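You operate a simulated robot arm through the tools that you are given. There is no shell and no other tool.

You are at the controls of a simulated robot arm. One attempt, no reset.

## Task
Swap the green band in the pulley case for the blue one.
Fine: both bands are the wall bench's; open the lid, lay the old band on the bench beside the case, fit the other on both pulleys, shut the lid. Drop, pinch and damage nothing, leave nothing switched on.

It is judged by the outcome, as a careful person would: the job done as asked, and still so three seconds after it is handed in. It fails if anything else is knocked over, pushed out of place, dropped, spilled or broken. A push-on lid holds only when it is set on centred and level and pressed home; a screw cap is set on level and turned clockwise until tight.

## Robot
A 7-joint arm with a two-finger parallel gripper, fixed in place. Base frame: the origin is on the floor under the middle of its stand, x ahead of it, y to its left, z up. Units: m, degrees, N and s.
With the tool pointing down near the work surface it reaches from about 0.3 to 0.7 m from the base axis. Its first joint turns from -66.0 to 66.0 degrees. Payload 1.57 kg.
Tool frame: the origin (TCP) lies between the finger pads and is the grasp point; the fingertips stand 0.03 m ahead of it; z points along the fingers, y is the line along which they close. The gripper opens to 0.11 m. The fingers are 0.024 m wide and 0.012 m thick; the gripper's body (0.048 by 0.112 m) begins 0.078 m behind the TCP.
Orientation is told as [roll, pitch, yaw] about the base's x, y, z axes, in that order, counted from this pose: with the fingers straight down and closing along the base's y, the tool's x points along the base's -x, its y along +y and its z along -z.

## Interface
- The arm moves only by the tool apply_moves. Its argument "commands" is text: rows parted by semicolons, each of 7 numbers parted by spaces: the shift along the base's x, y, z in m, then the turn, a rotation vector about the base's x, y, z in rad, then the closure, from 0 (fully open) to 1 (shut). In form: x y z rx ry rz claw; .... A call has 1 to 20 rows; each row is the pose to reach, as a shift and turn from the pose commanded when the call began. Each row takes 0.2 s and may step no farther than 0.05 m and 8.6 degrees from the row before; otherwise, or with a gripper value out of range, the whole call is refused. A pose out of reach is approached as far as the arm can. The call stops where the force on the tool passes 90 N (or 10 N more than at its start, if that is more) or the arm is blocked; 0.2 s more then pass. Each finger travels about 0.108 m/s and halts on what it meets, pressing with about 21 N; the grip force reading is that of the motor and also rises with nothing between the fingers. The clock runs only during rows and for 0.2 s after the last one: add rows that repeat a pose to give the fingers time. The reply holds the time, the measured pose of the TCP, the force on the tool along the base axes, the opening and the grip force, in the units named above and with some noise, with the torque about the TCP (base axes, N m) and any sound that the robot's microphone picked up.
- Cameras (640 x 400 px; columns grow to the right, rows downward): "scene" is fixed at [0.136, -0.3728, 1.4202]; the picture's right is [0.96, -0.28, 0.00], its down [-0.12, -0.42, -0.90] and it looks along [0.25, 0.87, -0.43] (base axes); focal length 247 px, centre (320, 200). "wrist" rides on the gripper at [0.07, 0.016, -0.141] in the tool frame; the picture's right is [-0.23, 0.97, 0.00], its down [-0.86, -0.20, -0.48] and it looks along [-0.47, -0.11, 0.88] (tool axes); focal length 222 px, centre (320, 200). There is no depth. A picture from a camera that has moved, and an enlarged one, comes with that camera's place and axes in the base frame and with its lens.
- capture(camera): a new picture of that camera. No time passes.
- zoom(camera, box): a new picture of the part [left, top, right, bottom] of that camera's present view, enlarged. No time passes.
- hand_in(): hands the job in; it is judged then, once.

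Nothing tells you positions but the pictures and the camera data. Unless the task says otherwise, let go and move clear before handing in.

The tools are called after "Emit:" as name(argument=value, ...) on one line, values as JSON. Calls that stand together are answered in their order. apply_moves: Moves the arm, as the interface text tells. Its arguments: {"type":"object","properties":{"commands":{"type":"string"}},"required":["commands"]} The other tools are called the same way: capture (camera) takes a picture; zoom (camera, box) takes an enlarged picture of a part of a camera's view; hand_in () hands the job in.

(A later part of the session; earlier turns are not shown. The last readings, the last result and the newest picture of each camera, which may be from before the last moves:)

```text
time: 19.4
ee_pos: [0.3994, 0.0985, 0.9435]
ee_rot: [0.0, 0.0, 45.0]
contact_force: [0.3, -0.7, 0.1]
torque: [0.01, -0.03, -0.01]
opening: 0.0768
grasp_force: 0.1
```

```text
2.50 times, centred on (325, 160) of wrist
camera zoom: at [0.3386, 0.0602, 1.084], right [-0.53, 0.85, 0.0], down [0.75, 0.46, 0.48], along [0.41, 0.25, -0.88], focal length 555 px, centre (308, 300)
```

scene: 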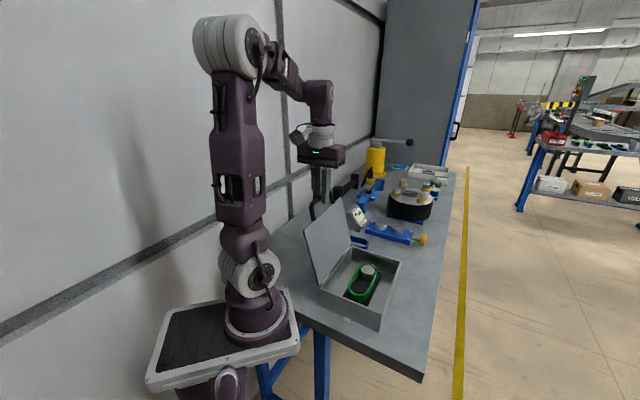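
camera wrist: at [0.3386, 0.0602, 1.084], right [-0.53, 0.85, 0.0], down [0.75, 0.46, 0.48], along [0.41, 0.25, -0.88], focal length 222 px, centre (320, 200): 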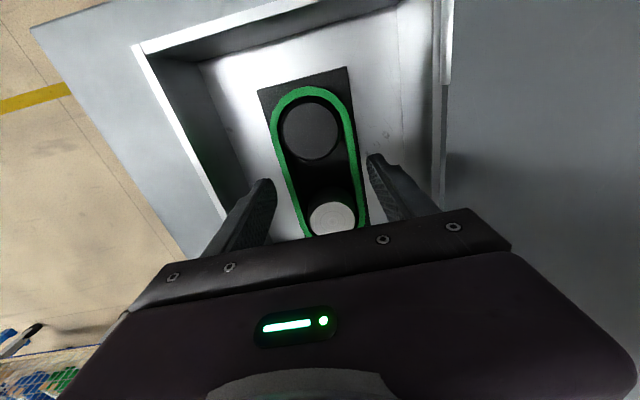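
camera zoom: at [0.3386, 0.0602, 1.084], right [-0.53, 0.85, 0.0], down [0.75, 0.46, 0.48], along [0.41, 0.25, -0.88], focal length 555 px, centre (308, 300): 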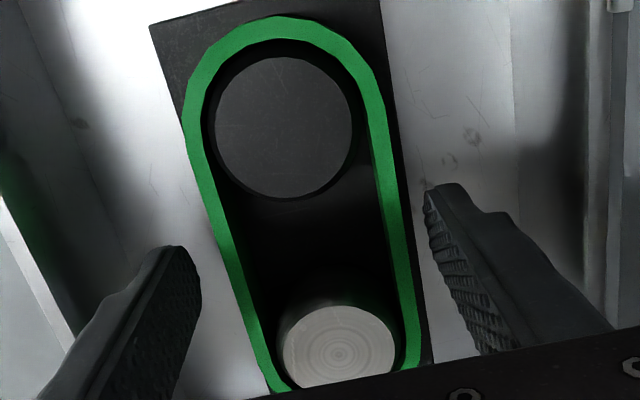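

The band's centre is about 3 mm to the −n side of the fingers, so I'll shift to match. Then I'll close gently in stages.

Emit:
apply_moves(commands="-0.0023 0.0023 0 0 0 0 0.3; -0.0023 0.0023 0 0 0 0 0.38; -0.0023 0.0023 0 0 0 0 0.44; -0.0023 0.0023 0 0 0 0 0.47; -0.0023 0.0023 0 0 0 0 0.5; -0.0023 0.0023 0 0 0 0 0.5")

Emit:
zoom(camera="wrist", box=[230, 80, 420, 240])

```text
time: 20.8
ee_pos: [0.3966, 0.1011, 0.9427]
ee_rot: [0.0, 0.0, 45.0]
contact_force: [2.4, -3.4, 0.0]
torque: [-0.09, -0.06, -0.03]
opening: 0.0582
grasp_force: 1.5
```

```text
2.50 times, centred on (325, 160) of wrist
camera zoom: at [0.3359, 0.0621, 1.0844], right [-0.53, 0.85, 0.0], down [0.75, 0.46, 0.48], along [0.41, 0.25, -0.88], focal length 555 px, centre (308, 300)
```

zoom: 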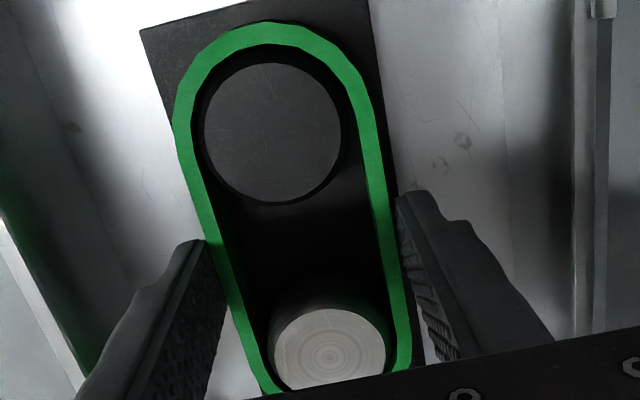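

Emit:
apply_moves(commands="0 0 0 0 0 0 0.53; 0 0 0 0 0 0 0.56; 0 0 0 0 0 0 0.56")

Emit:
zoom(camera="wrist", box=[230, 80, 420, 240])

```text
time: 21.6
ee_pos: [0.3967, 0.1004, 0.9429]
ee_rot: [-0.1, 0.0, 45.0]
contact_force: [0.9, -1.5, 0.0]
torque: [-0.05, -0.04, -0.01]
opening: 0.0562
grasp_force: 20.9
```

```text
2.50 times, centred on (325, 160) of wrist
camera zoom: at [0.3358, 0.0622, 1.0844], right [-0.53, 0.85, 0.0], down [0.75, 0.46, 0.48], along [0.41, 0.25, -0.88], focal length 555 px, centre (308, 300)
```

zoom: 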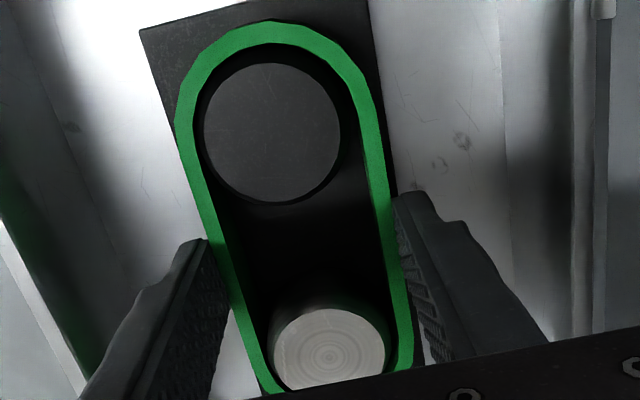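

Gripped at 56 mm width with 21 N and the band hasn't deformed. I'll lift it slowly straight up off the pulleys.

Emit:
apply_moves(commands="0 0 0.008 0 0 0 0.56; 0 0 0.016 0 0 0 0.56; 0 0 0.026 0 0 0 0.56; 0 0 0.038 0 0 0 0.56")

Emit:
capture(camera="wrist")

Emit:
zoom(camera="scene", box=[330, 230, 410, 310])

```text
time: 22.6
ee_pos: [0.3965, 0.0999, 0.9813]
ee_rot: [0.0, 0.0, 45.0]
contact_force: [-1.2, 0.2, -1.0]
torque: [-0.01, -0.03, -0.01]
opening: 0.0483
grasp_force: 0.0
```

```text
taken
camera wrist: at [0.3365, 0.0627, 1.123], right [-0.53, 0.85, 0.0], down [0.75, 0.46, 0.48], along [0.41, 0.25, -0.88], focal length 222 px, centre (320, 200)
```

wrist: 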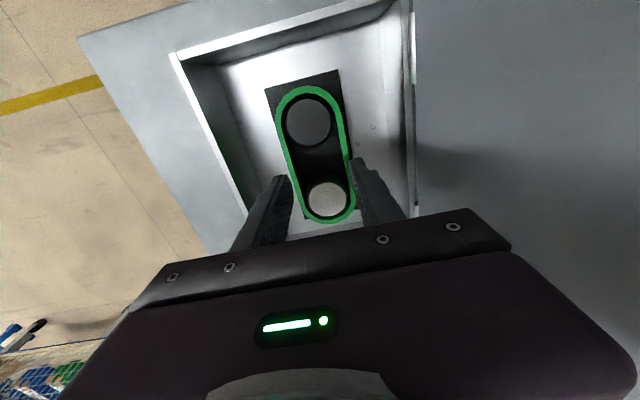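

```text
5.00 times, centred on (370, 270) of scene
camera zoom: at [0.136, -0.3728, 1.4202], right [0.96, -0.28, 0.0], down [-0.12, -0.42, -0.9], along [0.25, 0.87, -0.43], focal length 1237 px, centre (70, -150)
```

zoom: 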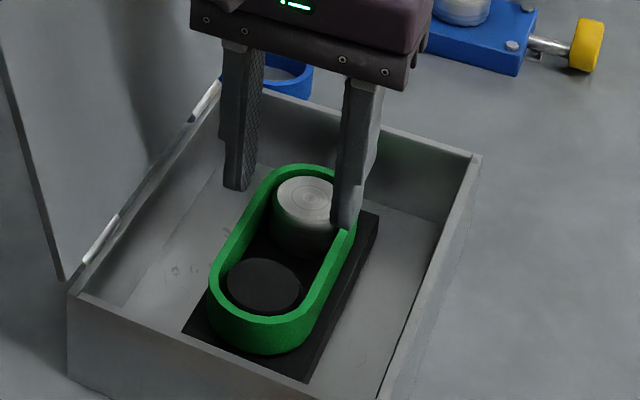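

The fingers slipped off and the band is still seated, because I gripped only its top edge (its top is nearer z 0.923). I'll reopen, go deeper with the fingers checking for contact, and grip fully.

Emit:
apply_moves(commands="0 0 0 0 0 0 0.4; 0 0 0 0 0 0 0.3; 0 0 -0.02 0 0 0 0.3; 0 0 -0.035 0 0 0 0.3; 0 0 -0.041 0 0 0 0.3; 0 0 -0.041 0 0 0 0.3")

Emit:
zoom(camera="wrist", box=[230, 80, 420, 240])

Emit:
zoom(camera="scene", box=[330, 230, 410, 310])

```text
time: 24.0
ee_pos: [0.3959, 0.1002, 0.9415]
ee_rot: [-0.1, 0.0, 45.0]
contact_force: [-0.2, -0.1, 0.3]
torque: [-0.01, -0.04, 0.01]
opening: 0.077
grasp_force: 0.0
```

```text
2.50 times, centred on (325, 160) of wrist
camera zoom: at [0.3353, 0.0624, 1.0827], right [-0.53, 0.85, 0.0], down [0.75, 0.46, 0.48], along [0.41, 0.25, -0.88], focal length 555 px, centre (308, 300)
```

zoom: 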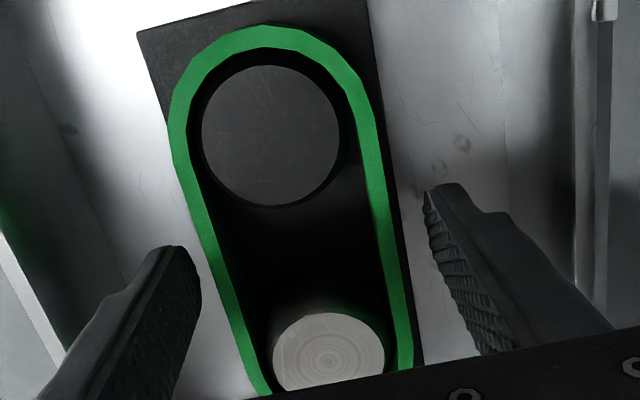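

```text
5.00 times, centred on (370, 270) of scene
camera zoom: at [0.136, -0.3728, 1.4202], right [0.96, -0.28, 0.0], down [-0.12, -0.42, -0.9], along [0.25, 0.87, -0.43], focal length 1237 px, centre (70, -150)
```

zoom: 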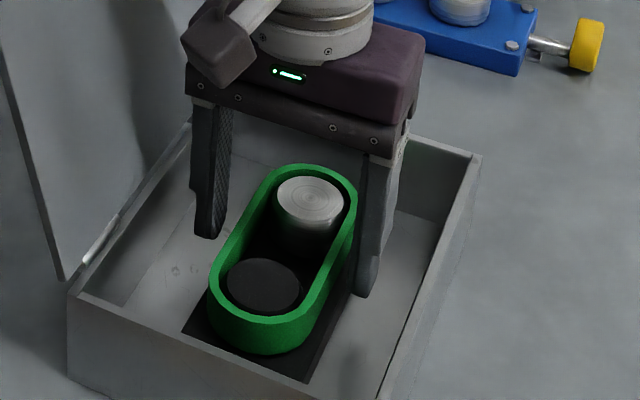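

Emit:
apply_moves(commands="0 0 -0.003 0 0 0 0.3; 0 0 -0.006 0 0 0 0.3; 0 0 -0.006 0 0 0 0.3")

```text
time: 24.8
ee_pos: [0.3941, 0.1005, 0.9356]
ee_rot: [-0.1, 0.0, 45.0]
contact_force: [-0.3, 0.3, 0.5]
torque: [0.01, 0.04, 0.0]
opening: 0.0771
grasp_force: 0.0
```

Emit:
apply_moves(commands="0 0 -0.0015 0 0 0 0.3; 0 0 -0.003 0 0 0 0.3; 0 0 -0.003 0 0 0 0.3")

Emit:
zoom(camera="wrist", box=[230, 80, 420, 240])

Emit:
zoom(camera="scene", box=[350, 240, 400, 300])

```text
time: 25.6
ee_pos: [0.3959, 0.1004, 0.9303]
ee_rot: [0.0, 0.0, 45.0]
contact_force: [0.5, -0.1, 0.0]
torque: [0.02, 0.02, -0.03]
opening: 0.077
grasp_force: 0.1
```

```text
2.50 times, centred on (325, 160) of wrist
camera zoom: at [0.336, 0.0629, 1.073], right [-0.53, 0.85, 0.0], down [0.75, 0.46, 0.48], along [0.41, 0.25, -0.88], focal length 555 px, centre (308, 300)
```

zoom: 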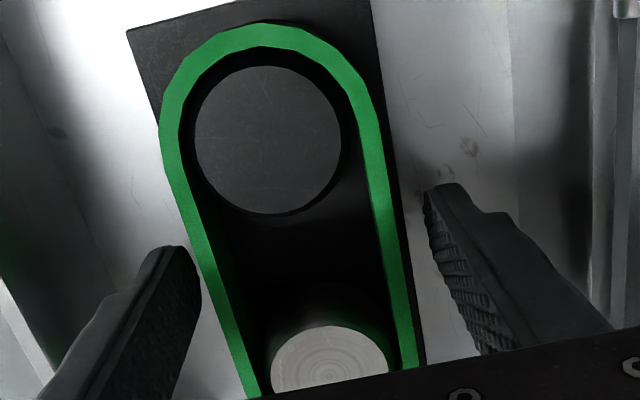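

```text
6.67 times, centred on (375, 270) of scene
camera zoom: at [0.136, -0.3728, 1.4202], right [0.96, -0.28, 0.0], down [-0.12, -0.42, -0.9], along [0.25, 0.87, -0.43], focal length 1649 px, centre (-47, -267)
```

zoom: 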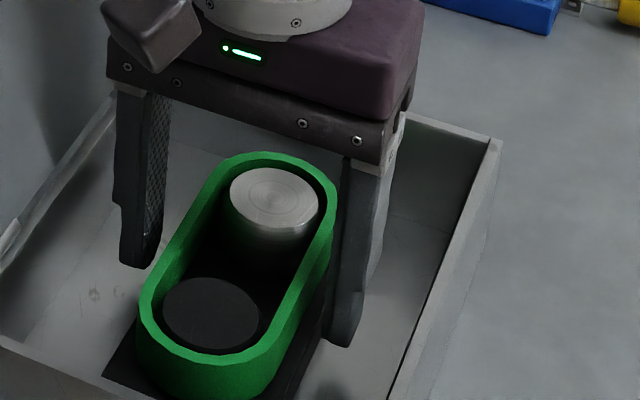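

The tips now reach z≈0.900 without contact, but they would meet the base plate's side when closing. I'll raise them 7 mm and close fully on the band.

Emit:
apply_moves(commands="0 0 0.007 0 0 0 0.3; 0 0 0.007 0 0 0 0.4; 0 0 0.007 0 0 0 0.47; 0 0 0.007 0 0 0 0.5; 0 0 0.007 0 0 0 0.6; 0 0 0.007 0 0 0 0.8; 0 0 0.007 0 0 0 0.8")

Emit:
zoom(camera="wrist", box=[230, 80, 420, 240])

Emit:
zoom(camera="scene", box=[350, 240, 400, 300])

```text
time: 27.2
ee_pos: [0.3964, 0.101, 0.9372]
ee_rot: [0.1, 0.0, 45.0]
contact_force: [3.0, -2.2, 1.8]
torque: [-0.03, -0.07, -0.08]
opening: 0.0563
grasp_force: 20.7
```

```text
2.50 times, centred on (325, 160) of wrist
camera zoom: at [0.336, 0.0632, 1.0796], right [-0.53, 0.85, 0.0], down [0.75, 0.46, 0.48], along [0.41, 0.25, -0.88], focal length 555 px, centre (308, 300)
```

zoom: 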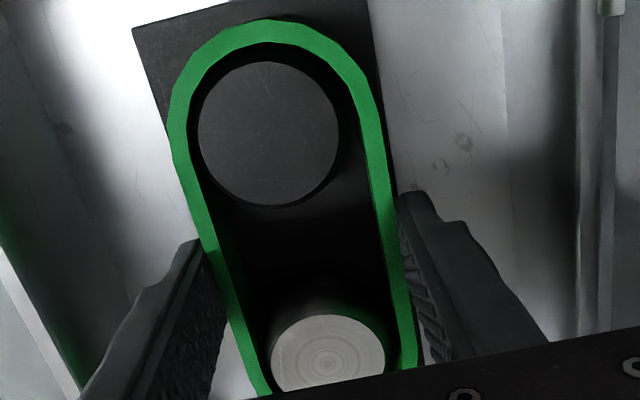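

```text
6.67 times, centred on (375, 270) of scene
camera zoom: at [0.136, -0.3729, 1.4202], right [0.96, -0.28, 0.0], down [-0.12, -0.42, -0.9], along [0.25, 0.87, -0.43], focal length 1649 px, centre (-47, -267)
```

zoom: 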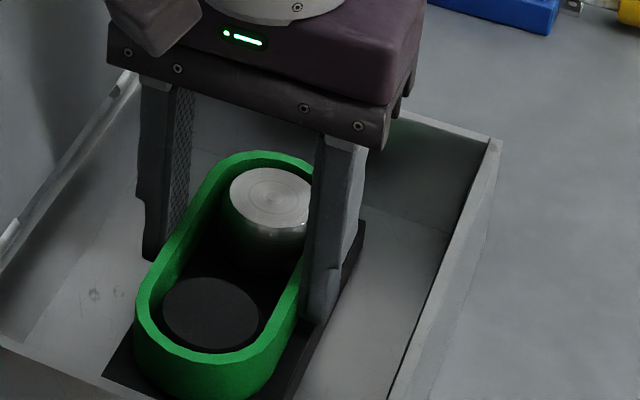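

Firm grip with good overlap. I'll lift in small steps and watch the force.

Emit:
apply_moves(commands="0 0 0.003 0 0 0 0.8; 0 0 0.006 0 0 0 0.8; 0 0 0.006 0 0 0 0.8")

Emit:
zoom(camera="scene", box=[350, 240, 400, 300])

```text
time: 28.0
ee_pos: [0.3958, 0.1011, 0.943]
ee_rot: [0.0, 0.0, 45.0]
contact_force: [0.3, 0.0, -0.3]
torque: [-0.01, 0.0, 0.02]
opening: 0.056
grasp_force: 20.6
```

```text
6.67 times, centred on (375, 270) of scene
camera zoom: at [0.136, -0.3728, 1.4202], right [0.96, -0.28, 0.0], down [-0.12, -0.42, -0.9], along [0.25, 0.87, -0.43], focal length 1649 px, centre (-47, -267)
```

zoom: 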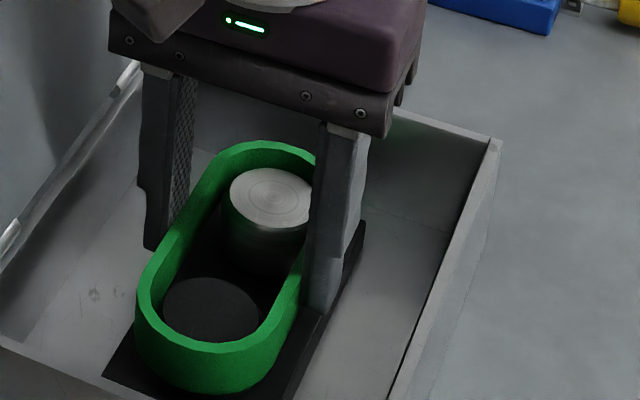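

The band is rising with the gripper and there's no resisting force, so I'll continue up.

Emit:
apply_moves(commands="0 0 0.006 0 0 0 0.8; 0 0 0.012 0 0 0 0.8; 0 0 0.02 0 0 0 0.8; 0 0 0.03 0 0 0 0.8; 0 0 0.04 0 0 0 0.8")

Emit:
zoom(camera="scene", box=[340, 220, 410, 310])

Emit:
capture(camera="wrist")

```text
time: 29.2
ee_pos: [0.3962, 0.101, 0.9833]
ee_rot: [0.0, 0.0, 45.0]
contact_force: [0.2, -0.5, -1.1]
torque: [0.0, -0.03, 0.0]
opening: 0.0562
grasp_force: 20.6
```

```text
4.44 times, centred on (375, 265) of scene
camera zoom: at [0.136, -0.3728, 1.4202], right [0.96, -0.28, 0.0], down [-0.12, -0.42, -0.9], along [0.25, 0.87, -0.43], focal length 1100 px, centre (76, -89)
```

zoom: 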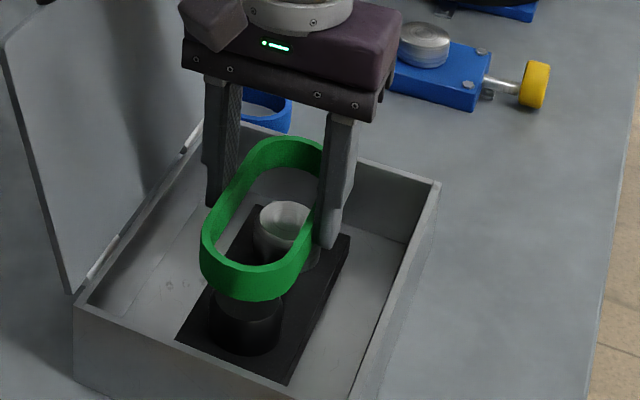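

```text
taken
camera wrist: at [0.3361, 0.0627, 1.1249], right [-0.53, 0.85, 0.0], down [0.75, 0.46, 0.48], along [0.41, 0.25, -0.88], focal length 222 px, centre (320, 200)
```

wrist: 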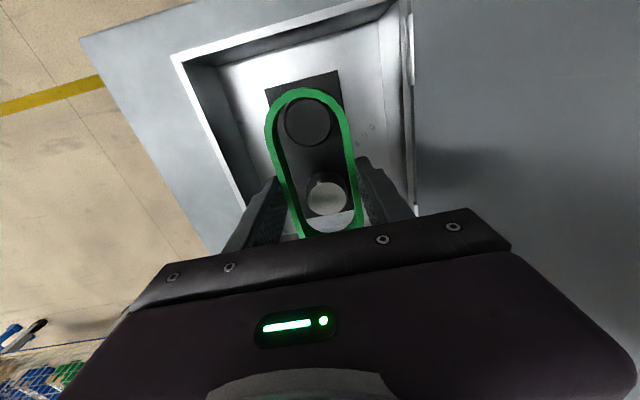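

The green band is off and level in the grip. I'll take a closer look at the bare pulleys before carrying it away.

Emit:
apply_moves(commands="0 0 0.04 0 0 0 0.8; 0 0 0.08 0 0 0 0.8; 0 0 0.08 0 0 0 0.8")

Emit:
zoom(camera="scene", box=[335, 215, 415, 315])

Emit:
zoom(camera="wrist", box=[230, 40, 420, 240])

Emit:
capture(camera="scene")

```text
time: 30.0
ee_pos: [0.3948, 0.0999, 1.0649]
ee_rot: [0.0, 0.0, 45.0]
contact_force: [-0.9, -0.3, 0.1]
torque: [0.0, 0.02, -0.04]
opening: 0.0563
grasp_force: 20.9
```

```text
4.00 times, centred on (375, 265) of scene
camera zoom: at [0.136, -0.3728, 1.4202], right [0.96, -0.28, 0.0], down [-0.12, -0.42, -0.9], along [0.25, 0.87, -0.43], focal length 990 px, centre (100, -60)
```

zoom: 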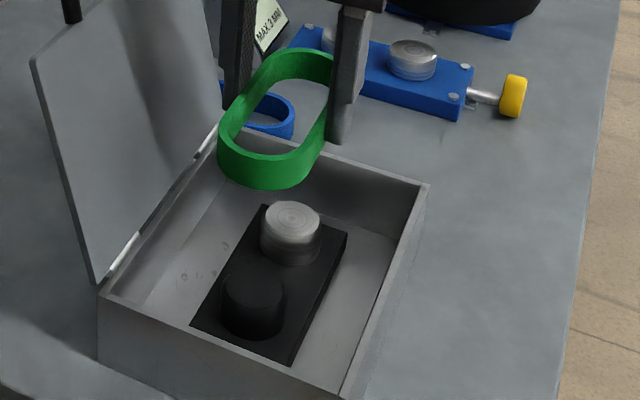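

```text
2.00 times, centred on (325, 140) of wrist
camera zoom: at [0.3349, 0.0616, 1.206], right [-0.53, 0.85, 0.0], down [0.75, 0.46, 0.48], along [0.41, 0.25, -0.88], focal length 444 px, centre (310, 320)
```

zoom: 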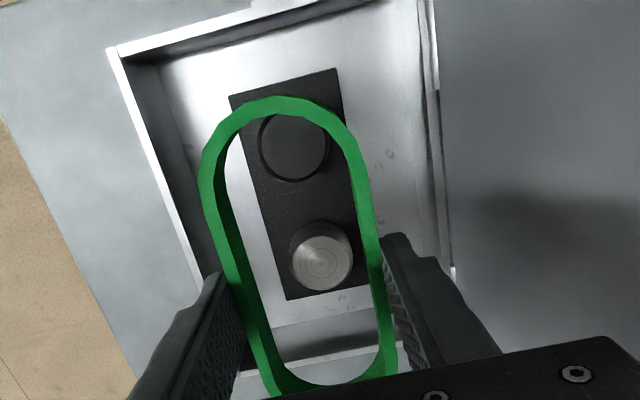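

```text
taken
```

scene: 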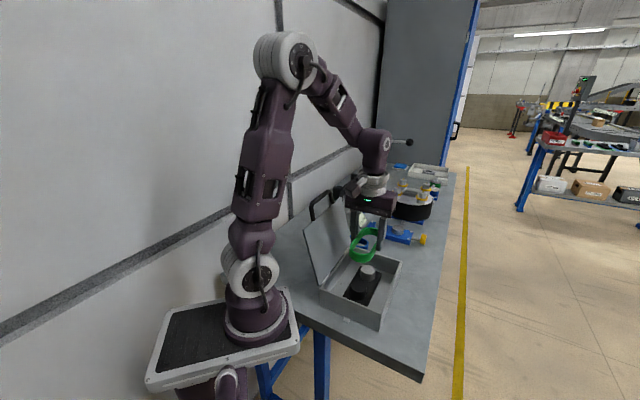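

The bare pulleys are clear. I'll carry the green band to the open bench area on the +t side of the case, turning it 90° so it lies clear of the case and the roller fixture. The target is about (0.555, 0.20).

Emit:
apply_moves(commands="0.0266 0.0168 0.012 0 0 0 0.8; 0.0532 0.0337 0.024 0 0 0 0.8; 0.0798 0.0505 0.035 0 0 0 0.8; 0.1063 0.0673 0.035 0 0 -0.1428 0.8; 0.1329 0.0842 0.035 0 0 -0.2856 0.8; 0.1595 0.101 0.035 0 0 -0.4284 0.8; 0.1595 0.101 0.035 0 0 -0.5712 0.8; 0.1595 0.101 0.035 0 0 -0.714 0.8; 0.1595 0.101 0.035 0 0 -0.8568 0.8; 0.1595 0.101 0.035 0 0 -0.9996 0.8; 0.1595 0.101 0.035 0 0 -1.1424 0.8; 0.1595 0.101 0.035 0 0 -1.2852 0.8; 0.1595 0.101 0.035 0 0 -1.428 0.8; 0.1595 0.101 0.035 0 0 -1.5708 0.8")

Emit:
capture(camera="wrist")

Emit:
capture(camera="scene")

```text
time: 33.0
ee_pos: [0.5549, 0.2026, 1.0988]
ee_rot: [0.0, 0.0, -45.1]
contact_force: [0.1, -0.4, -0.2]
torque: [0.01, 0.0, -0.01]
opening: 0.056
grasp_force: 21.3
```

```text
taken
camera wrist: at [0.5183, 0.2631, 1.2403], right [0.85, 0.53, 0.0], down [0.46, -0.75, 0.48], along [0.25, -0.41, -0.88], focal length 222 px, centre (320, 200)
```

wrist: 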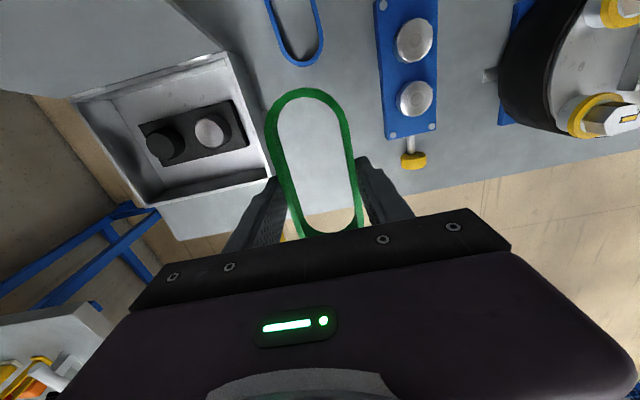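

```text
taken
```

scene: 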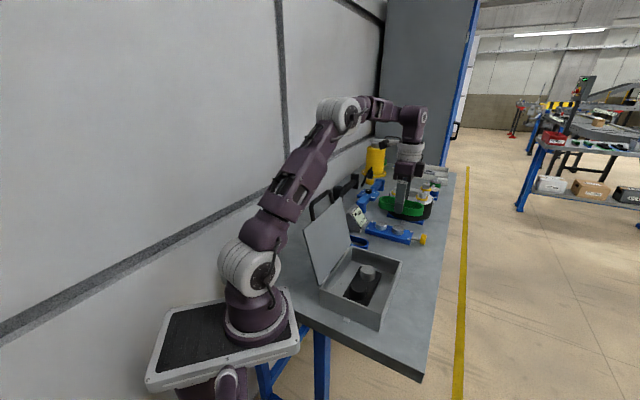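

The green band hangs over a clear piece of bench between the case and the roller fixture. I'll shift 15 mm further from the blue band and come down to just above the bench.

Emit:
apply_moves(commands="0.0053 -0.0053 -0.03 0 0 0 0.8; 0.0106 -0.0106 -0.07 0 0 0 0.8; 0.0106 -0.0106 -0.11 0 0 0 0.8; 0.0106 -0.0106 -0.14 0 0 0 0.8; 0.0106 -0.0106 -0.16 0 0 0 0.8; 0.0106 -0.0106 -0.16 0 0 0 0.8")

Emit:
capture(camera="wrist")

Emit:
zoom(camera="scene", box=[350, 180, 450, 270])

```text
time: 34.4
ee_pos: [0.5668, 0.1922, 0.9414]
ee_rot: [0.0, 0.0, -45.0]
contact_force: [0.2, -0.3, -0.7]
torque: [0.0, 0.04, 0.01]
opening: 0.0559
grasp_force: 21.0
```

```text
taken
camera wrist: at [0.5292, 0.2533, 1.0835], right [0.85, 0.53, 0.0], down [0.46, -0.75, 0.48], along [0.25, -0.41, -0.88], focal length 222 px, centre (320, 200)
```

wrist: 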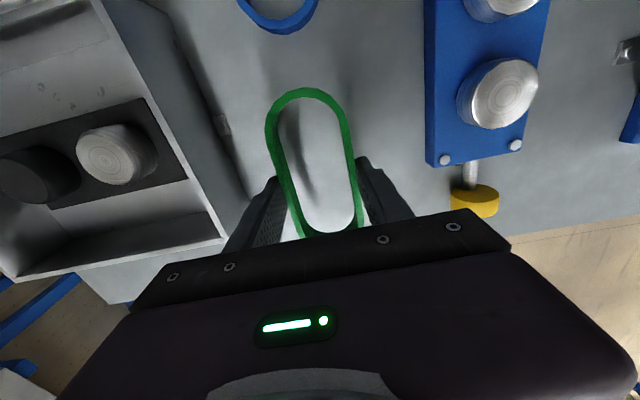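

```text
4.44 times, centred on (400, 225) of scene
camera zoom: at [0.136, -0.3728, 1.4202], right [0.96, -0.28, 0.0], down [-0.12, -0.42, -0.9], along [0.25, 0.87, -0.43], focal length 1100 px, centre (-36, 89)
```

zoom: 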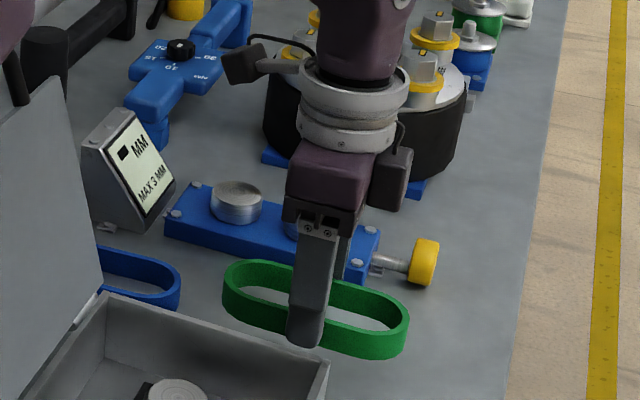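

Emit:
apply_moves(commands="0 0 -0.005 0 0 0 0.8; 0 0 -0.01 0 0 0 0.8; 0 0 -0.01 0 0 0 0.8")

Emit:
zoom(camera="scene", box=[380, 220, 450, 270])

```text
time: 35.2
ee_pos: [0.5661, 0.1921, 0.9309]
ee_rot: [-0.1, 0.0, -45.0]
contact_force: [-0.4, 0.4, -0.2]
torque: [0.01, 0.05, 0.01]
opening: 0.0562
grasp_force: 21.0
```

```text
8.00 times, centred on (415, 245) of scene
camera zoom: at [0.136, -0.3728, 1.4202], right [0.96, -0.28, 0.0], down [-0.12, -0.42, -0.9], along [0.25, 0.87, -0.43], focal length 1979 px, centre (-440, -160)
```

zoom: 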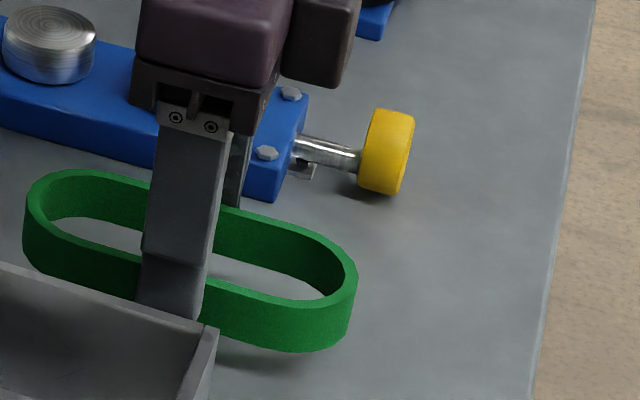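

Emit:
apply_moves(commands="0 0 -0.003 0 0 0 0.8; 0 0 -0.006 0 0 0 0.8; 0 0 -0.006 0 0 0 0.8")

Emit:
zoom(camera="scene", box=[380, 220, 450, 270])

```text
time: 36.0
ee_pos: [0.5664, 0.1926, 0.9224]
ee_rot: [0.0, 0.0, -45.1]
contact_force: [-0.3, -0.5, -0.6]
torque: [-0.01, 0.0, -0.01]
opening: 0.0562
grasp_force: 20.9
```

```text
8.00 times, centred on (415, 245) of scene
camera zoom: at [0.136, -0.3728, 1.4202], right [0.96, -0.28, 0.0], down [-0.12, -0.42, -0.9], along [0.25, 0.87, -0.43], focal length 1979 px, centre (-440, -160)
```

zoom: 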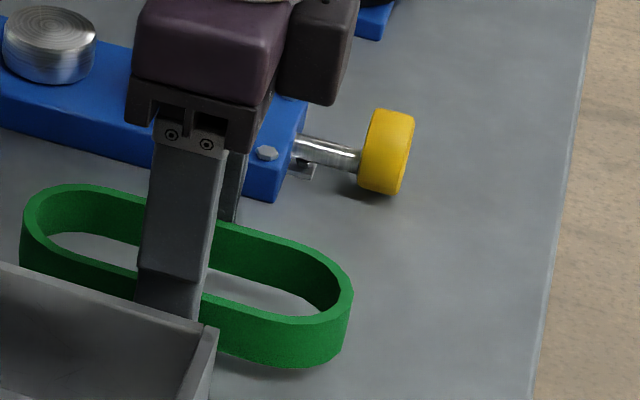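

Emit:
apply_moves(commands="0 0 -0.0015 0 0 0 0.8; 0 0 -0.003 0 0 0 0.8; 0 0 -0.003 0 0 0 0.8")

Emit:
zoom(camera="scene", box=[380, 220, 450, 270])

```text
time: 36.8
ee_pos: [0.5655, 0.192, 0.9197]
ee_rot: [0.0, 0.0, -45.2]
contact_force: [-0.5, -1.3, -0.7]
torque: [-0.04, 0.01, 0.02]
opening: 0.0562
grasp_force: 21.5
```

```text
8.00 times, centred on (415, 245) of scene
camera zoom: at [0.136, -0.3728, 1.4202], right [0.96, -0.28, 0.0], down [-0.12, -0.42, -0.9], along [0.25, 0.87, -0.43], focal length 1979 px, centre (-440, -160)
```

zoom: 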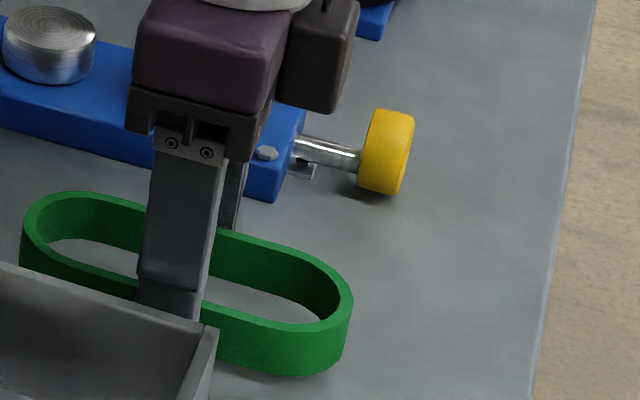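

Emit:
apply_moves(commands="0 0 -0.0015 0 0 0 0.8; 0 0 -0.003 0 0 0 0.8; 0 0 -0.003 0 0 0 0.8")

Emit:
zoom(camera="scene", box=[380, 220, 450, 270])

```text
time: 37.6
ee_pos: [0.5667, 0.1908, 0.9167]
ee_rot: [0.1, 0.0, -45.0]
contact_force: [0.4, -0.5, 0.5]
torque: [0.0, -0.01, -0.01]
opening: 0.0558
grasp_force: 21.1
```

```text
8.00 times, centred on (415, 245) of scene
camera zoom: at [0.136, -0.3728, 1.4202], right [0.96, -0.28, 0.0], down [-0.12, -0.42, -0.9], along [0.25, 0.87, -0.43], focal length 1979 px, centre (-440, -160)
```

zoom: 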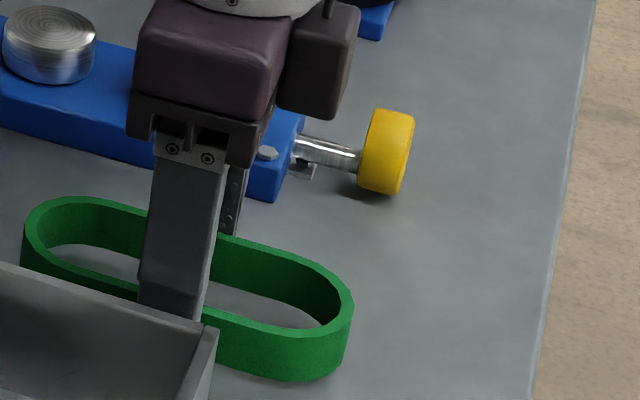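

Emit:
apply_moves(commands="0 0 -0.001 0 0 0 0.8; 0 0 -0.002 0 0 0 0.8; 0 0 -0.002 0 0 0 0.8")

Emit:
zoom(camera="scene", box=[380, 220, 450, 270])

```text
time: 38.4
ee_pos: [0.5668, 0.1925, 0.9159]
ee_rot: [0.0, 0.0, -45.0]
contact_force: [0.4, 0.0, -1.1]
torque: [0.0, 0.02, -0.05]
opening: 0.0561
grasp_force: 20.9
```

```text
8.00 times, centred on (415, 245) of scene
camera zoom: at [0.136, -0.3728, 1.4202], right [0.96, -0.28, 0.0], down [-0.12, -0.42, -0.9], along [0.25, 0.87, -0.43], focal length 1979 px, centre (-440, -160)
```

zoom: 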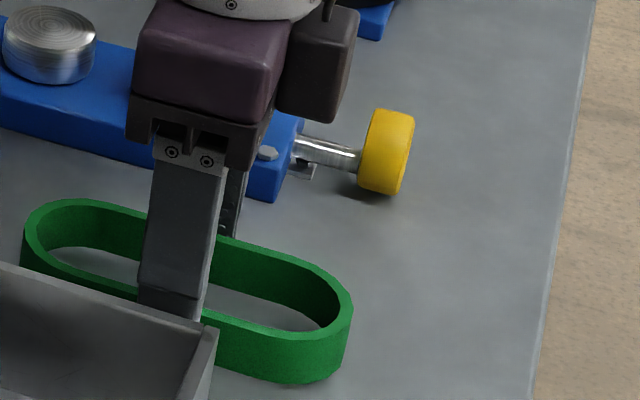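

Emit:
apply_moves(commands="0 0 -0.001 0 0 0 0.8; 0 0 -0.002 0 0 0 0.8; 0 0 -0.002 0 0 0 0.8")

```text
time: 39.2
ee_pos: [0.5676, 0.1906, 0.9135]
ee_rot: [0.0, -0.1, -45.1]
contact_force: [-0.3, -0.1, -0.6]
torque: [0.03, 0.02, -0.01]
opening: 0.056
grasp_force: 21.4
```

Emit:
apply_moves(commands="0 0 -0.001 0 0 0 0.8; 0 0 -0.002 0 0 0 0.8; 0 0 -0.002 0 0 0 0.8")

Emit:
zoom(camera="scene", box=[380, 220, 450, 270])

Emit:
capture(camera="wrist")

```text
time: 40.0
ee_pos: [0.5669, 0.1914, 0.9122]
ee_rot: [0.1, 0.0, -45.0]
contact_force: [-4.1, -0.7, 14.4]
torque: [-0.15, 0.27, -0.05]
opening: 0.0561
grasp_force: 20.9
```

```text
8.00 times, centred on (415, 245) of scene
camera zoom: at [0.1357, -0.3729, 1.4202], right [0.96, -0.28, 0.0], down [-0.12, -0.42, -0.9], along [0.25, 0.87, -0.43], focal length 1979 px, centre (-440, -160)
```

zoom: 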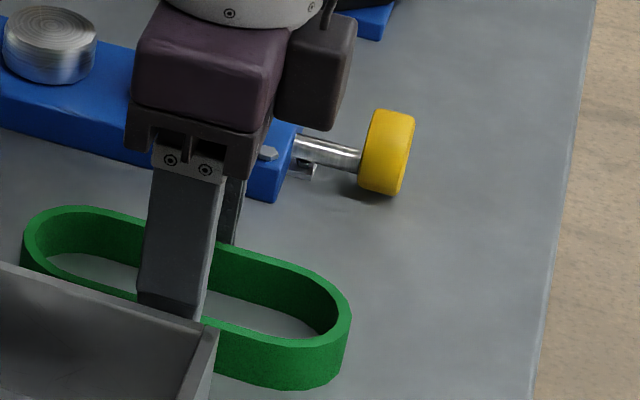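

```text
taken
camera wrist: at [0.5292, 0.2517, 1.0536], right [0.85, 0.53, 0.0], down [0.46, -0.75, 0.48], along [0.25, -0.41, -0.88], focal length 222 px, centre (320, 200)
```

wrist: 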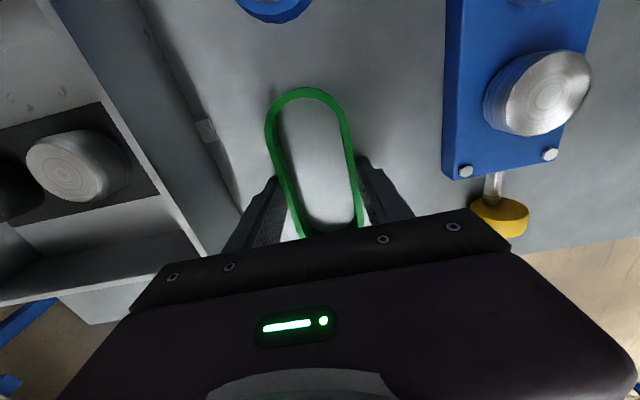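

The band has touched the bench (14 N upward at TCP z≈0.912). I'll ease off slightly, open the fingers, and rise clear.

Emit:
apply_moves(commands="0 0 0.0007 0 0 0 0.8; 0 0 0.0007 0 0 0 0.5; 0 0 0.0007 0 0 0 0.42; 0 0 0.0007 0 0 0 0.33; 0 0 0.0007 0 0 0 0.33; 0 0 0.0007 0 0 0 0.33")

Emit:
capture(camera="wrist")

```text
time: 41.4
ee_pos: [0.5673, 0.1917, 0.9114]
ee_rot: [0.0, 0.0, -45.0]
contact_force: [0.6, 0.4, -0.8]
torque: [0.03, 0.01, -0.02]
opening: 0.0736
grasp_force: 0.1
```

```text
taken
camera wrist: at [0.5294, 0.2518, 1.0536], right [0.85, 0.53, 0.0], down [0.46, -0.75, 0.48], along [0.25, -0.41, -0.88], focal length 222 px, centre (320, 200)
```

wrist: 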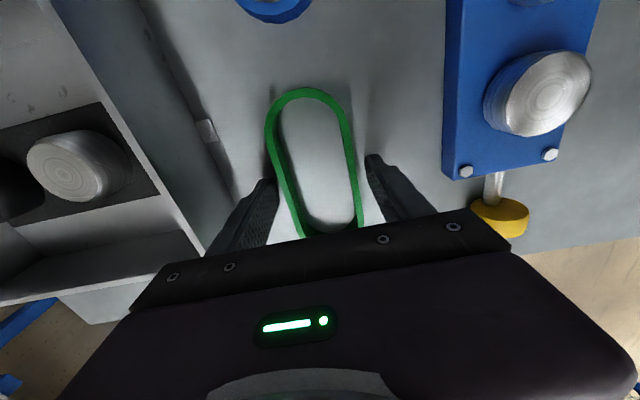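

The green band lies flat on the bench beside the case. I'll rise straight up and move over the blue band.

Emit:
apply_moves(commands="0 0 0.02 0 0 0 0.33; 0 0 0.06 0 0 0 0.33; 0 0 0.11 0 0 0 0.33; 0 0 0.16 0 0 0 0.33; 0 0 0.19 0 0 0 0.33; -0.03 0.0275 0.19 0 0 0 0.33; -0.06 0.055 0.19 0 0 0 0.33; -0.09 0.0825 0.19 0 0 0 0.33; -0.121 0.11 0.19 0 0 0 0.33; -0.121 0.11 0.19 0 0 0 0.33")

Emit:
capture(camera="wrist")

Emit:
capture(camera="scene")

```text
time: 43.6
ee_pos: [0.4434, 0.303, 1.1008]
ee_rot: [0.0, 0.0, -44.9]
contact_force: [-0.5, 0.1, 0.1]
torque: [0.0, 0.03, 0.01]
opening: 0.0739
grasp_force: 0.1
```

```text
taken
camera wrist: at [0.4067, 0.3639, 1.2426], right [0.85, 0.53, 0.0], down [0.46, -0.75, 0.48], along [0.25, -0.41, -0.88], focal length 222 px, centre (320, 200)
```

wrist: 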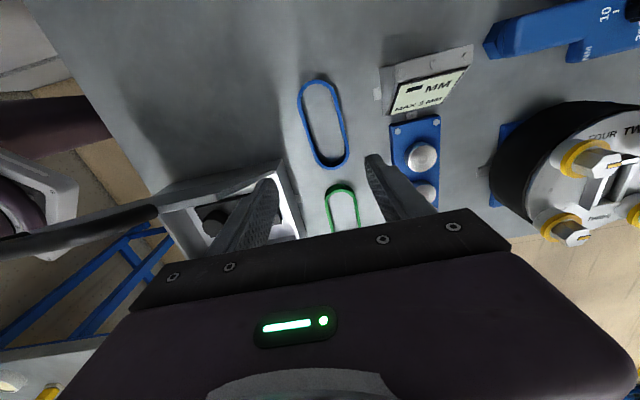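

```text
taken
```

scene: 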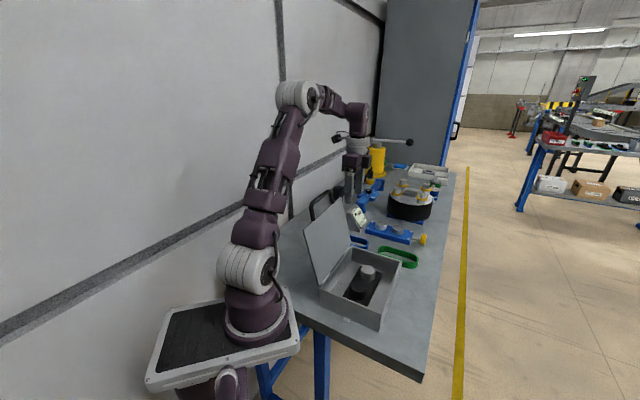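

Emit:
zoom(camera="wrist", box=[240, 60, 410, 250])

Emit:
zoom(camera="scene", box=[300, 200, 430, 310])

```text
2.11 times, centred on (325, 155) of wrist
camera zoom: at [0.4067, 0.3639, 1.2426], right [0.85, 0.53, 0.0], down [0.46, -0.75, 0.48], along [0.25, -0.41, -0.88], focal length 468 px, centre (310, 295)
```

zoom: 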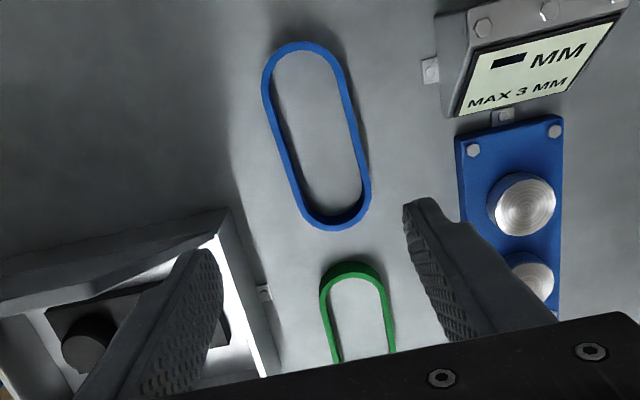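

```text
3.64 times, centred on (365, 255) of scene
camera zoom: at [0.136, -0.3728, 1.4202], right [0.96, -0.28, 0.0], down [-0.12, -0.42, -0.9], along [0.25, 0.87, -0.43], focal length 900 px, centre (156, 0)
```

zoom: 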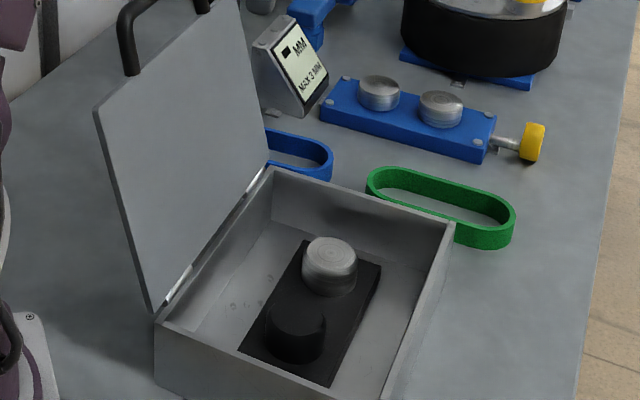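

The blue band's centre is near (0.4466, 0.312) with its long axis at about −46.7°, and it's the same 131 mm length as the green. I'll line up over it and descend part way for a check.

Emit:
apply_moves(commands="0.0016 0.0045 -0.03 0 0 -0.015 0.33; 0.0032 0.0091 -0.06 0 0 -0.031 0.33; 0.0032 0.0091 -0.1 0 0 -0.031 0.33; 0.0032 0.0091 -0.14 0 0 -0.031 0.33; 0.0032 0.0091 -0.14 0 0 -0.031 0.33")

Emit:
zoom(camera="wrist", box=[220, 60, 420, 240])

Emit:
capture(camera="wrist")

```text
time: 44.8
ee_pos: [0.4487, 0.3083, 0.9592]
ee_rot: [0.0, 0.0, -46.8]
contact_force: [-0.4, 0.1, -0.6]
torque: [-0.02, 0.02, 0.0]
opening: 0.0739
grasp_force: 0.1
```

```text
2.22 times, centred on (320, 150) of wrist
camera zoom: at [0.4129, 0.3703, 1.1005], right [0.87, 0.5, 0.0], down [0.44, -0.76, 0.48], along [0.24, -0.41, -0.88], focal length 494 px, centre (320, 311)
```

zoom: 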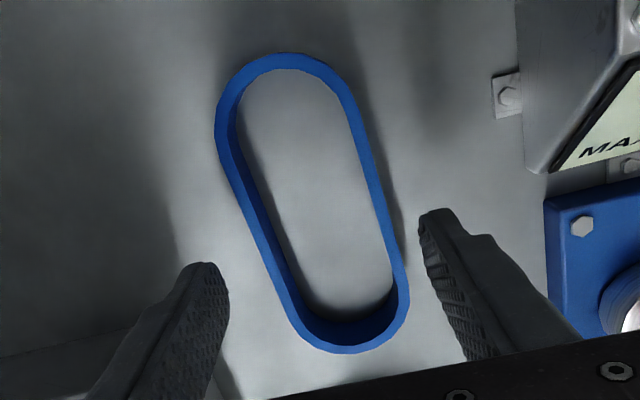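

```text
taken
camera wrist: at [0.4129, 0.3703, 1.1005], right [0.87, 0.5, 0.0], down [0.44, -0.76, 0.48], along [0.24, -0.41, -0.88], focal length 222 px, centre (320, 200)
```

wrist: 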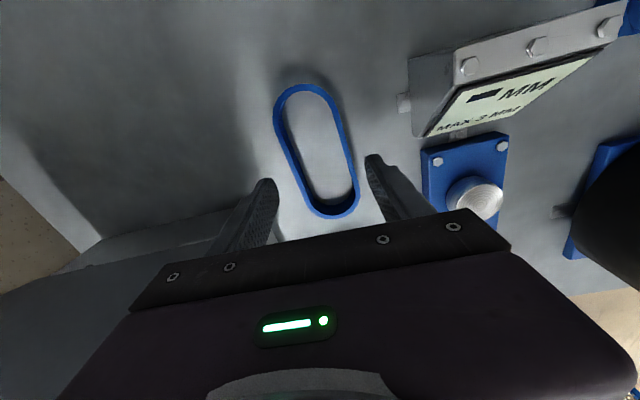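

Alignment is within a few millimetres. I'll correct by (−2, +3) mm and lower to the grasp height with the tips 3 mm above the bench.

Emit:
apply_moves(commands="-0.0021 0.0034 -0.015 0 0 0 0.33; -0.0021 0.0034 -0.03 0 0 0 0.33; -0.0021 0.0034 -0.04 0 0 0 0.33; -0.0021 0.0034 -0.045 0 0 0 0.33; -0.0021 0.0034 -0.045 0 0 0 0.33")

Emit:
zoom(camera="wrist", box=[220, 60, 420, 240])

```text
time: 46.0
ee_pos: [0.4474, 0.314, 0.9163]
ee_rot: [-0.1, 0.0, -46.9]
contact_force: [-0.1, 0.9, 0.0]
torque: [-0.01, -0.01, 0.01]
opening: 0.0738
grasp_force: 0.1
```

```text
2.22 times, centred on (320, 150) of wrist
camera zoom: at [0.4126, 0.3763, 1.0578], right [0.87, 0.5, 0.0], down [0.44, -0.76, 0.48], along [0.24, -0.41, -0.88], focal length 494 px, centre (320, 311)
```

zoom: 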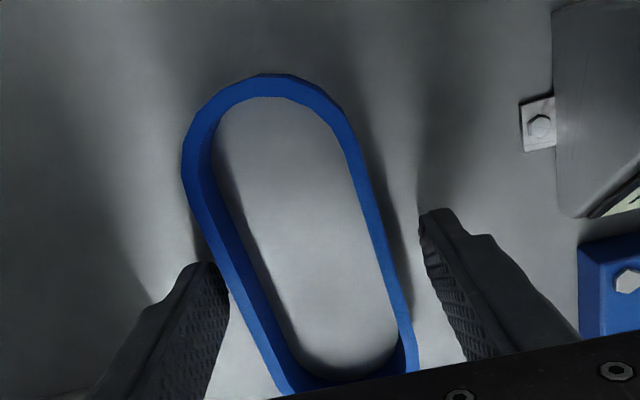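

Emit:
apply_moves(commands="-0.0012 -0.0011 -0.0015 0 0 0 0.33; -0.0012 -0.0011 -0.0015 0 0 0 0.42; -0.0012 -0.0011 -0.0015 0 0 0 0.47; -0.0012 -0.0011 -0.0015 0 0 0 0.52; -0.0012 -0.0011 -0.0015 0 0 0 0.65; -0.0012 -0.0011 -0.0015 0 0 0 0.8; -0.0012 -0.0011 -0.0015 0 0 0 0.8")

Emit:
zoom(camera="wrist", box=[220, 60, 420, 240])

```text
time: 47.6
ee_pos: [0.4452, 0.3134, 0.9153]
ee_rot: [0.0, 0.0, -46.8]
contact_force: [0.5, -0.3, -0.2]
torque: [-0.01, 0.0, 0.0]
opening: 0.0581
grasp_force: 21.3
```

```text
2.22 times, centred on (320, 150) of wrist
camera zoom: at [0.411, 0.3752, 1.0568], right [0.87, 0.5, 0.0], down [0.44, -0.76, 0.48], along [0.24, -0.41, -0.88], focal length 494 px, centre (320, 311)
```

zoom: 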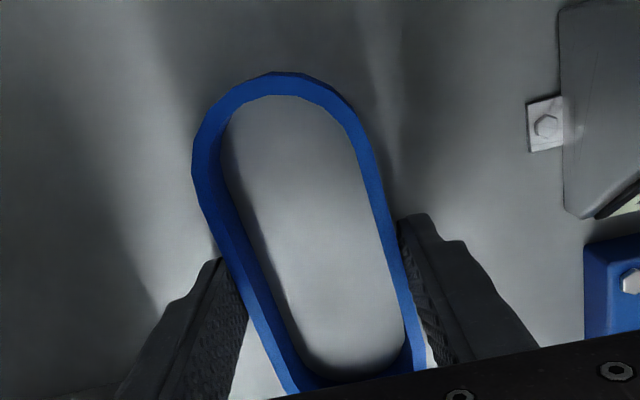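

The blue band is gripped evenly at 58 mm. I'll lift it, route around the open lid through open space, and turn it to the pulleys' direction (yaw +45°).

Emit:
apply_moves(commands="0 0 0.01 0 0 0 0.8; 0 0 0.04 0 0 0 0.8; 0 0 0.08 0 0 0 0.8; 0 0 0.12 0 0 0 0.8; 0 0 0.155 0 0 0 0.8; 0 0 0.185 0 0 0 0.8; 0.023 -0.0253 0.185 0 0 0 0.8; 0.046 -0.0506 0.185 0 0 0.1456 0.8; 0.069 -0.076 0.185 0 0 0.2913 0.8; 0.0922 -0.1013 0.185 0 0 0.4369 0.8; 0.0922 -0.1013 0.185 0 0 0.5825 0.8; 0.0922 -0.1013 0.185 0 0 0.7282 0.8; 0.0922 -0.1013 0.185 0 0 0.8738 0.8; 0.0922 -0.1013 0.185 0 0 1.0195 0.8; 0.0922 -0.1013 0.185 0 0 1.1651 0.8; 0.0922 -0.1013 0.185 0 0 1.3107 0.8; 0.0922 -0.1013 0.185 0 0 1.4564 0.8; 0.0922 -0.1013 0.185 0 0 1.602 0.8; 0.0922 -0.1013 0.185 0 0 1.602 0.8")

Emit:
capture(camera="wrist")

Emit:
capture(camera="scene")

```text
time: 51.6
ee_pos: [0.538, 0.2107, 1.0997]
ee_rot: [-0.1, 0.0, 45.1]
contact_force: [0.7, -0.7, 0.2]
torque: [-0.01, -0.02, -0.01]
opening: 0.0572
grasp_force: 20.9
```

```text
taken
camera wrist: at [0.4776, 0.1731, 1.2419], right [-0.53, 0.85, 0.0], down [0.74, 0.47, 0.48], along [0.41, 0.25, -0.88], focal length 222 px, centre (320, 200)
```

wrist: 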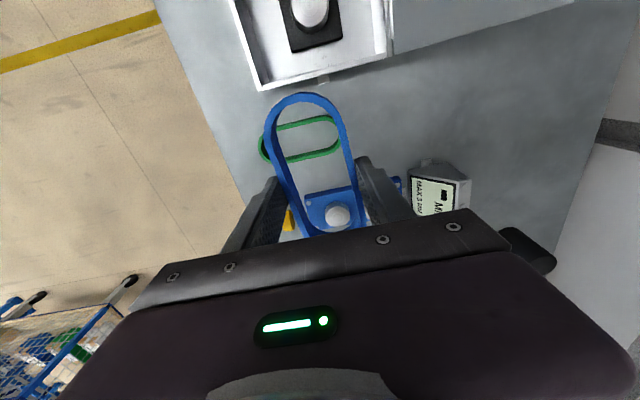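

```text
taken
```

scene: 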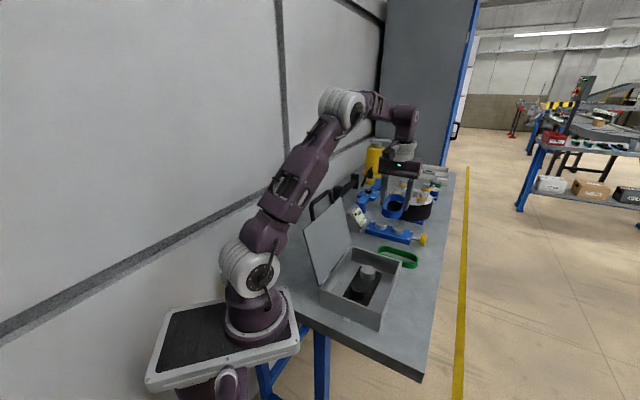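

The blue band is turned to the pulley axis and the green one still lies in place. I'll move over the pulleys at a safe height.

Emit:
apply_moves(commands="-0.0286 -0.0225 0 0 0 0 0.8; -0.0571 -0.045 0 0 0 0 0.8; -0.0857 -0.0674 0 0 0 0 0.8; -0.1142 -0.0899 -0.01 0 0 0 0.8; -0.1428 -0.1124 -0.03 0 0 0 0.8; -0.1428 -0.1124 -0.06 0 0 0 0.8; -0.1428 -0.1124 -0.09 0 0 0 0.8; -0.1428 -0.1124 -0.09 0 0 0 0.8")

Emit:
capture(camera="wrist")

Emit:
zoom(camera="wrist", box=[230, 60, 410, 240])

Emit:
zoom(camera="scene", box=[330, 210, 410, 310])

```text
time: 53.4
ee_pos: [0.3939, 0.0985, 1.0109]
ee_rot: [0.0, 0.0, 45.0]
contact_force: [0.2, 0.6, -0.6]
torque: [0.02, 0.02, 0.0]
opening: 0.0569
grasp_force: 21.4
```

```text
taken
camera wrist: at [0.3335, 0.0606, 1.1525], right [-0.53, 0.85, 0.0], down [0.75, 0.46, 0.48], along [0.41, 0.25, -0.88], focal length 222 px, centre (320, 200)
```

wrist: 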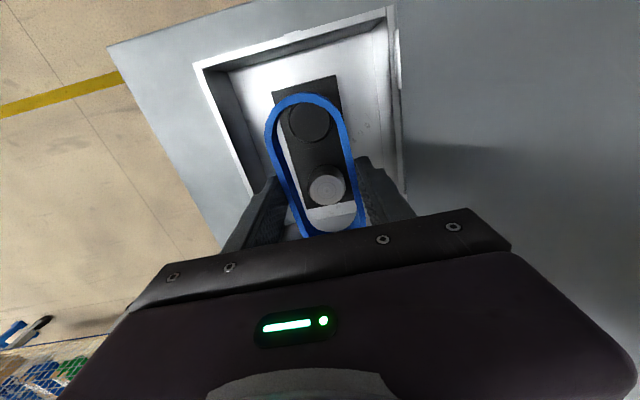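

```text
2.22 times, centred on (320, 150) of wrist
camera zoom: at [0.3335, 0.0606, 1.1525], right [-0.53, 0.85, 0.0], down [0.75, 0.46, 0.48], along [0.41, 0.25, -0.88], focal length 494 px, centre (320, 311)
```

zoom: 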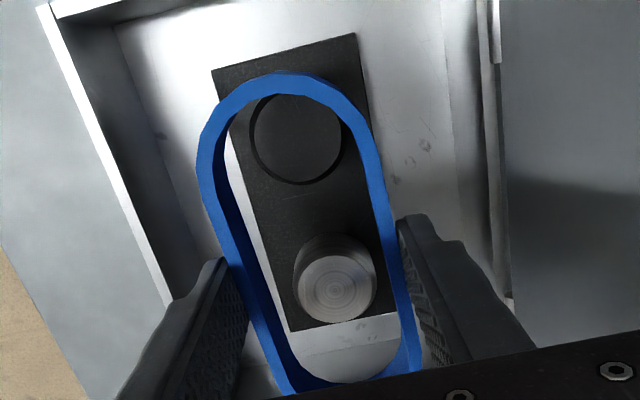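

```text
4.00 times, centred on (370, 260) of scene
camera zoom: at [0.136, -0.3728, 1.4202], right [0.96, -0.28, 0.0], down [-0.12, -0.42, -0.9], along [0.25, 0.87, -0.43], focal length 990 px, centre (120, -40)
```

zoom: 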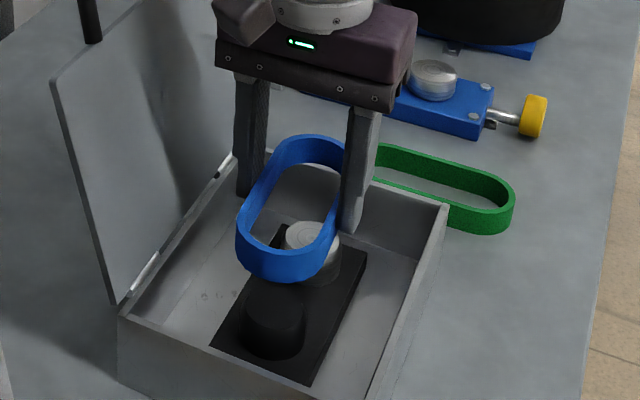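

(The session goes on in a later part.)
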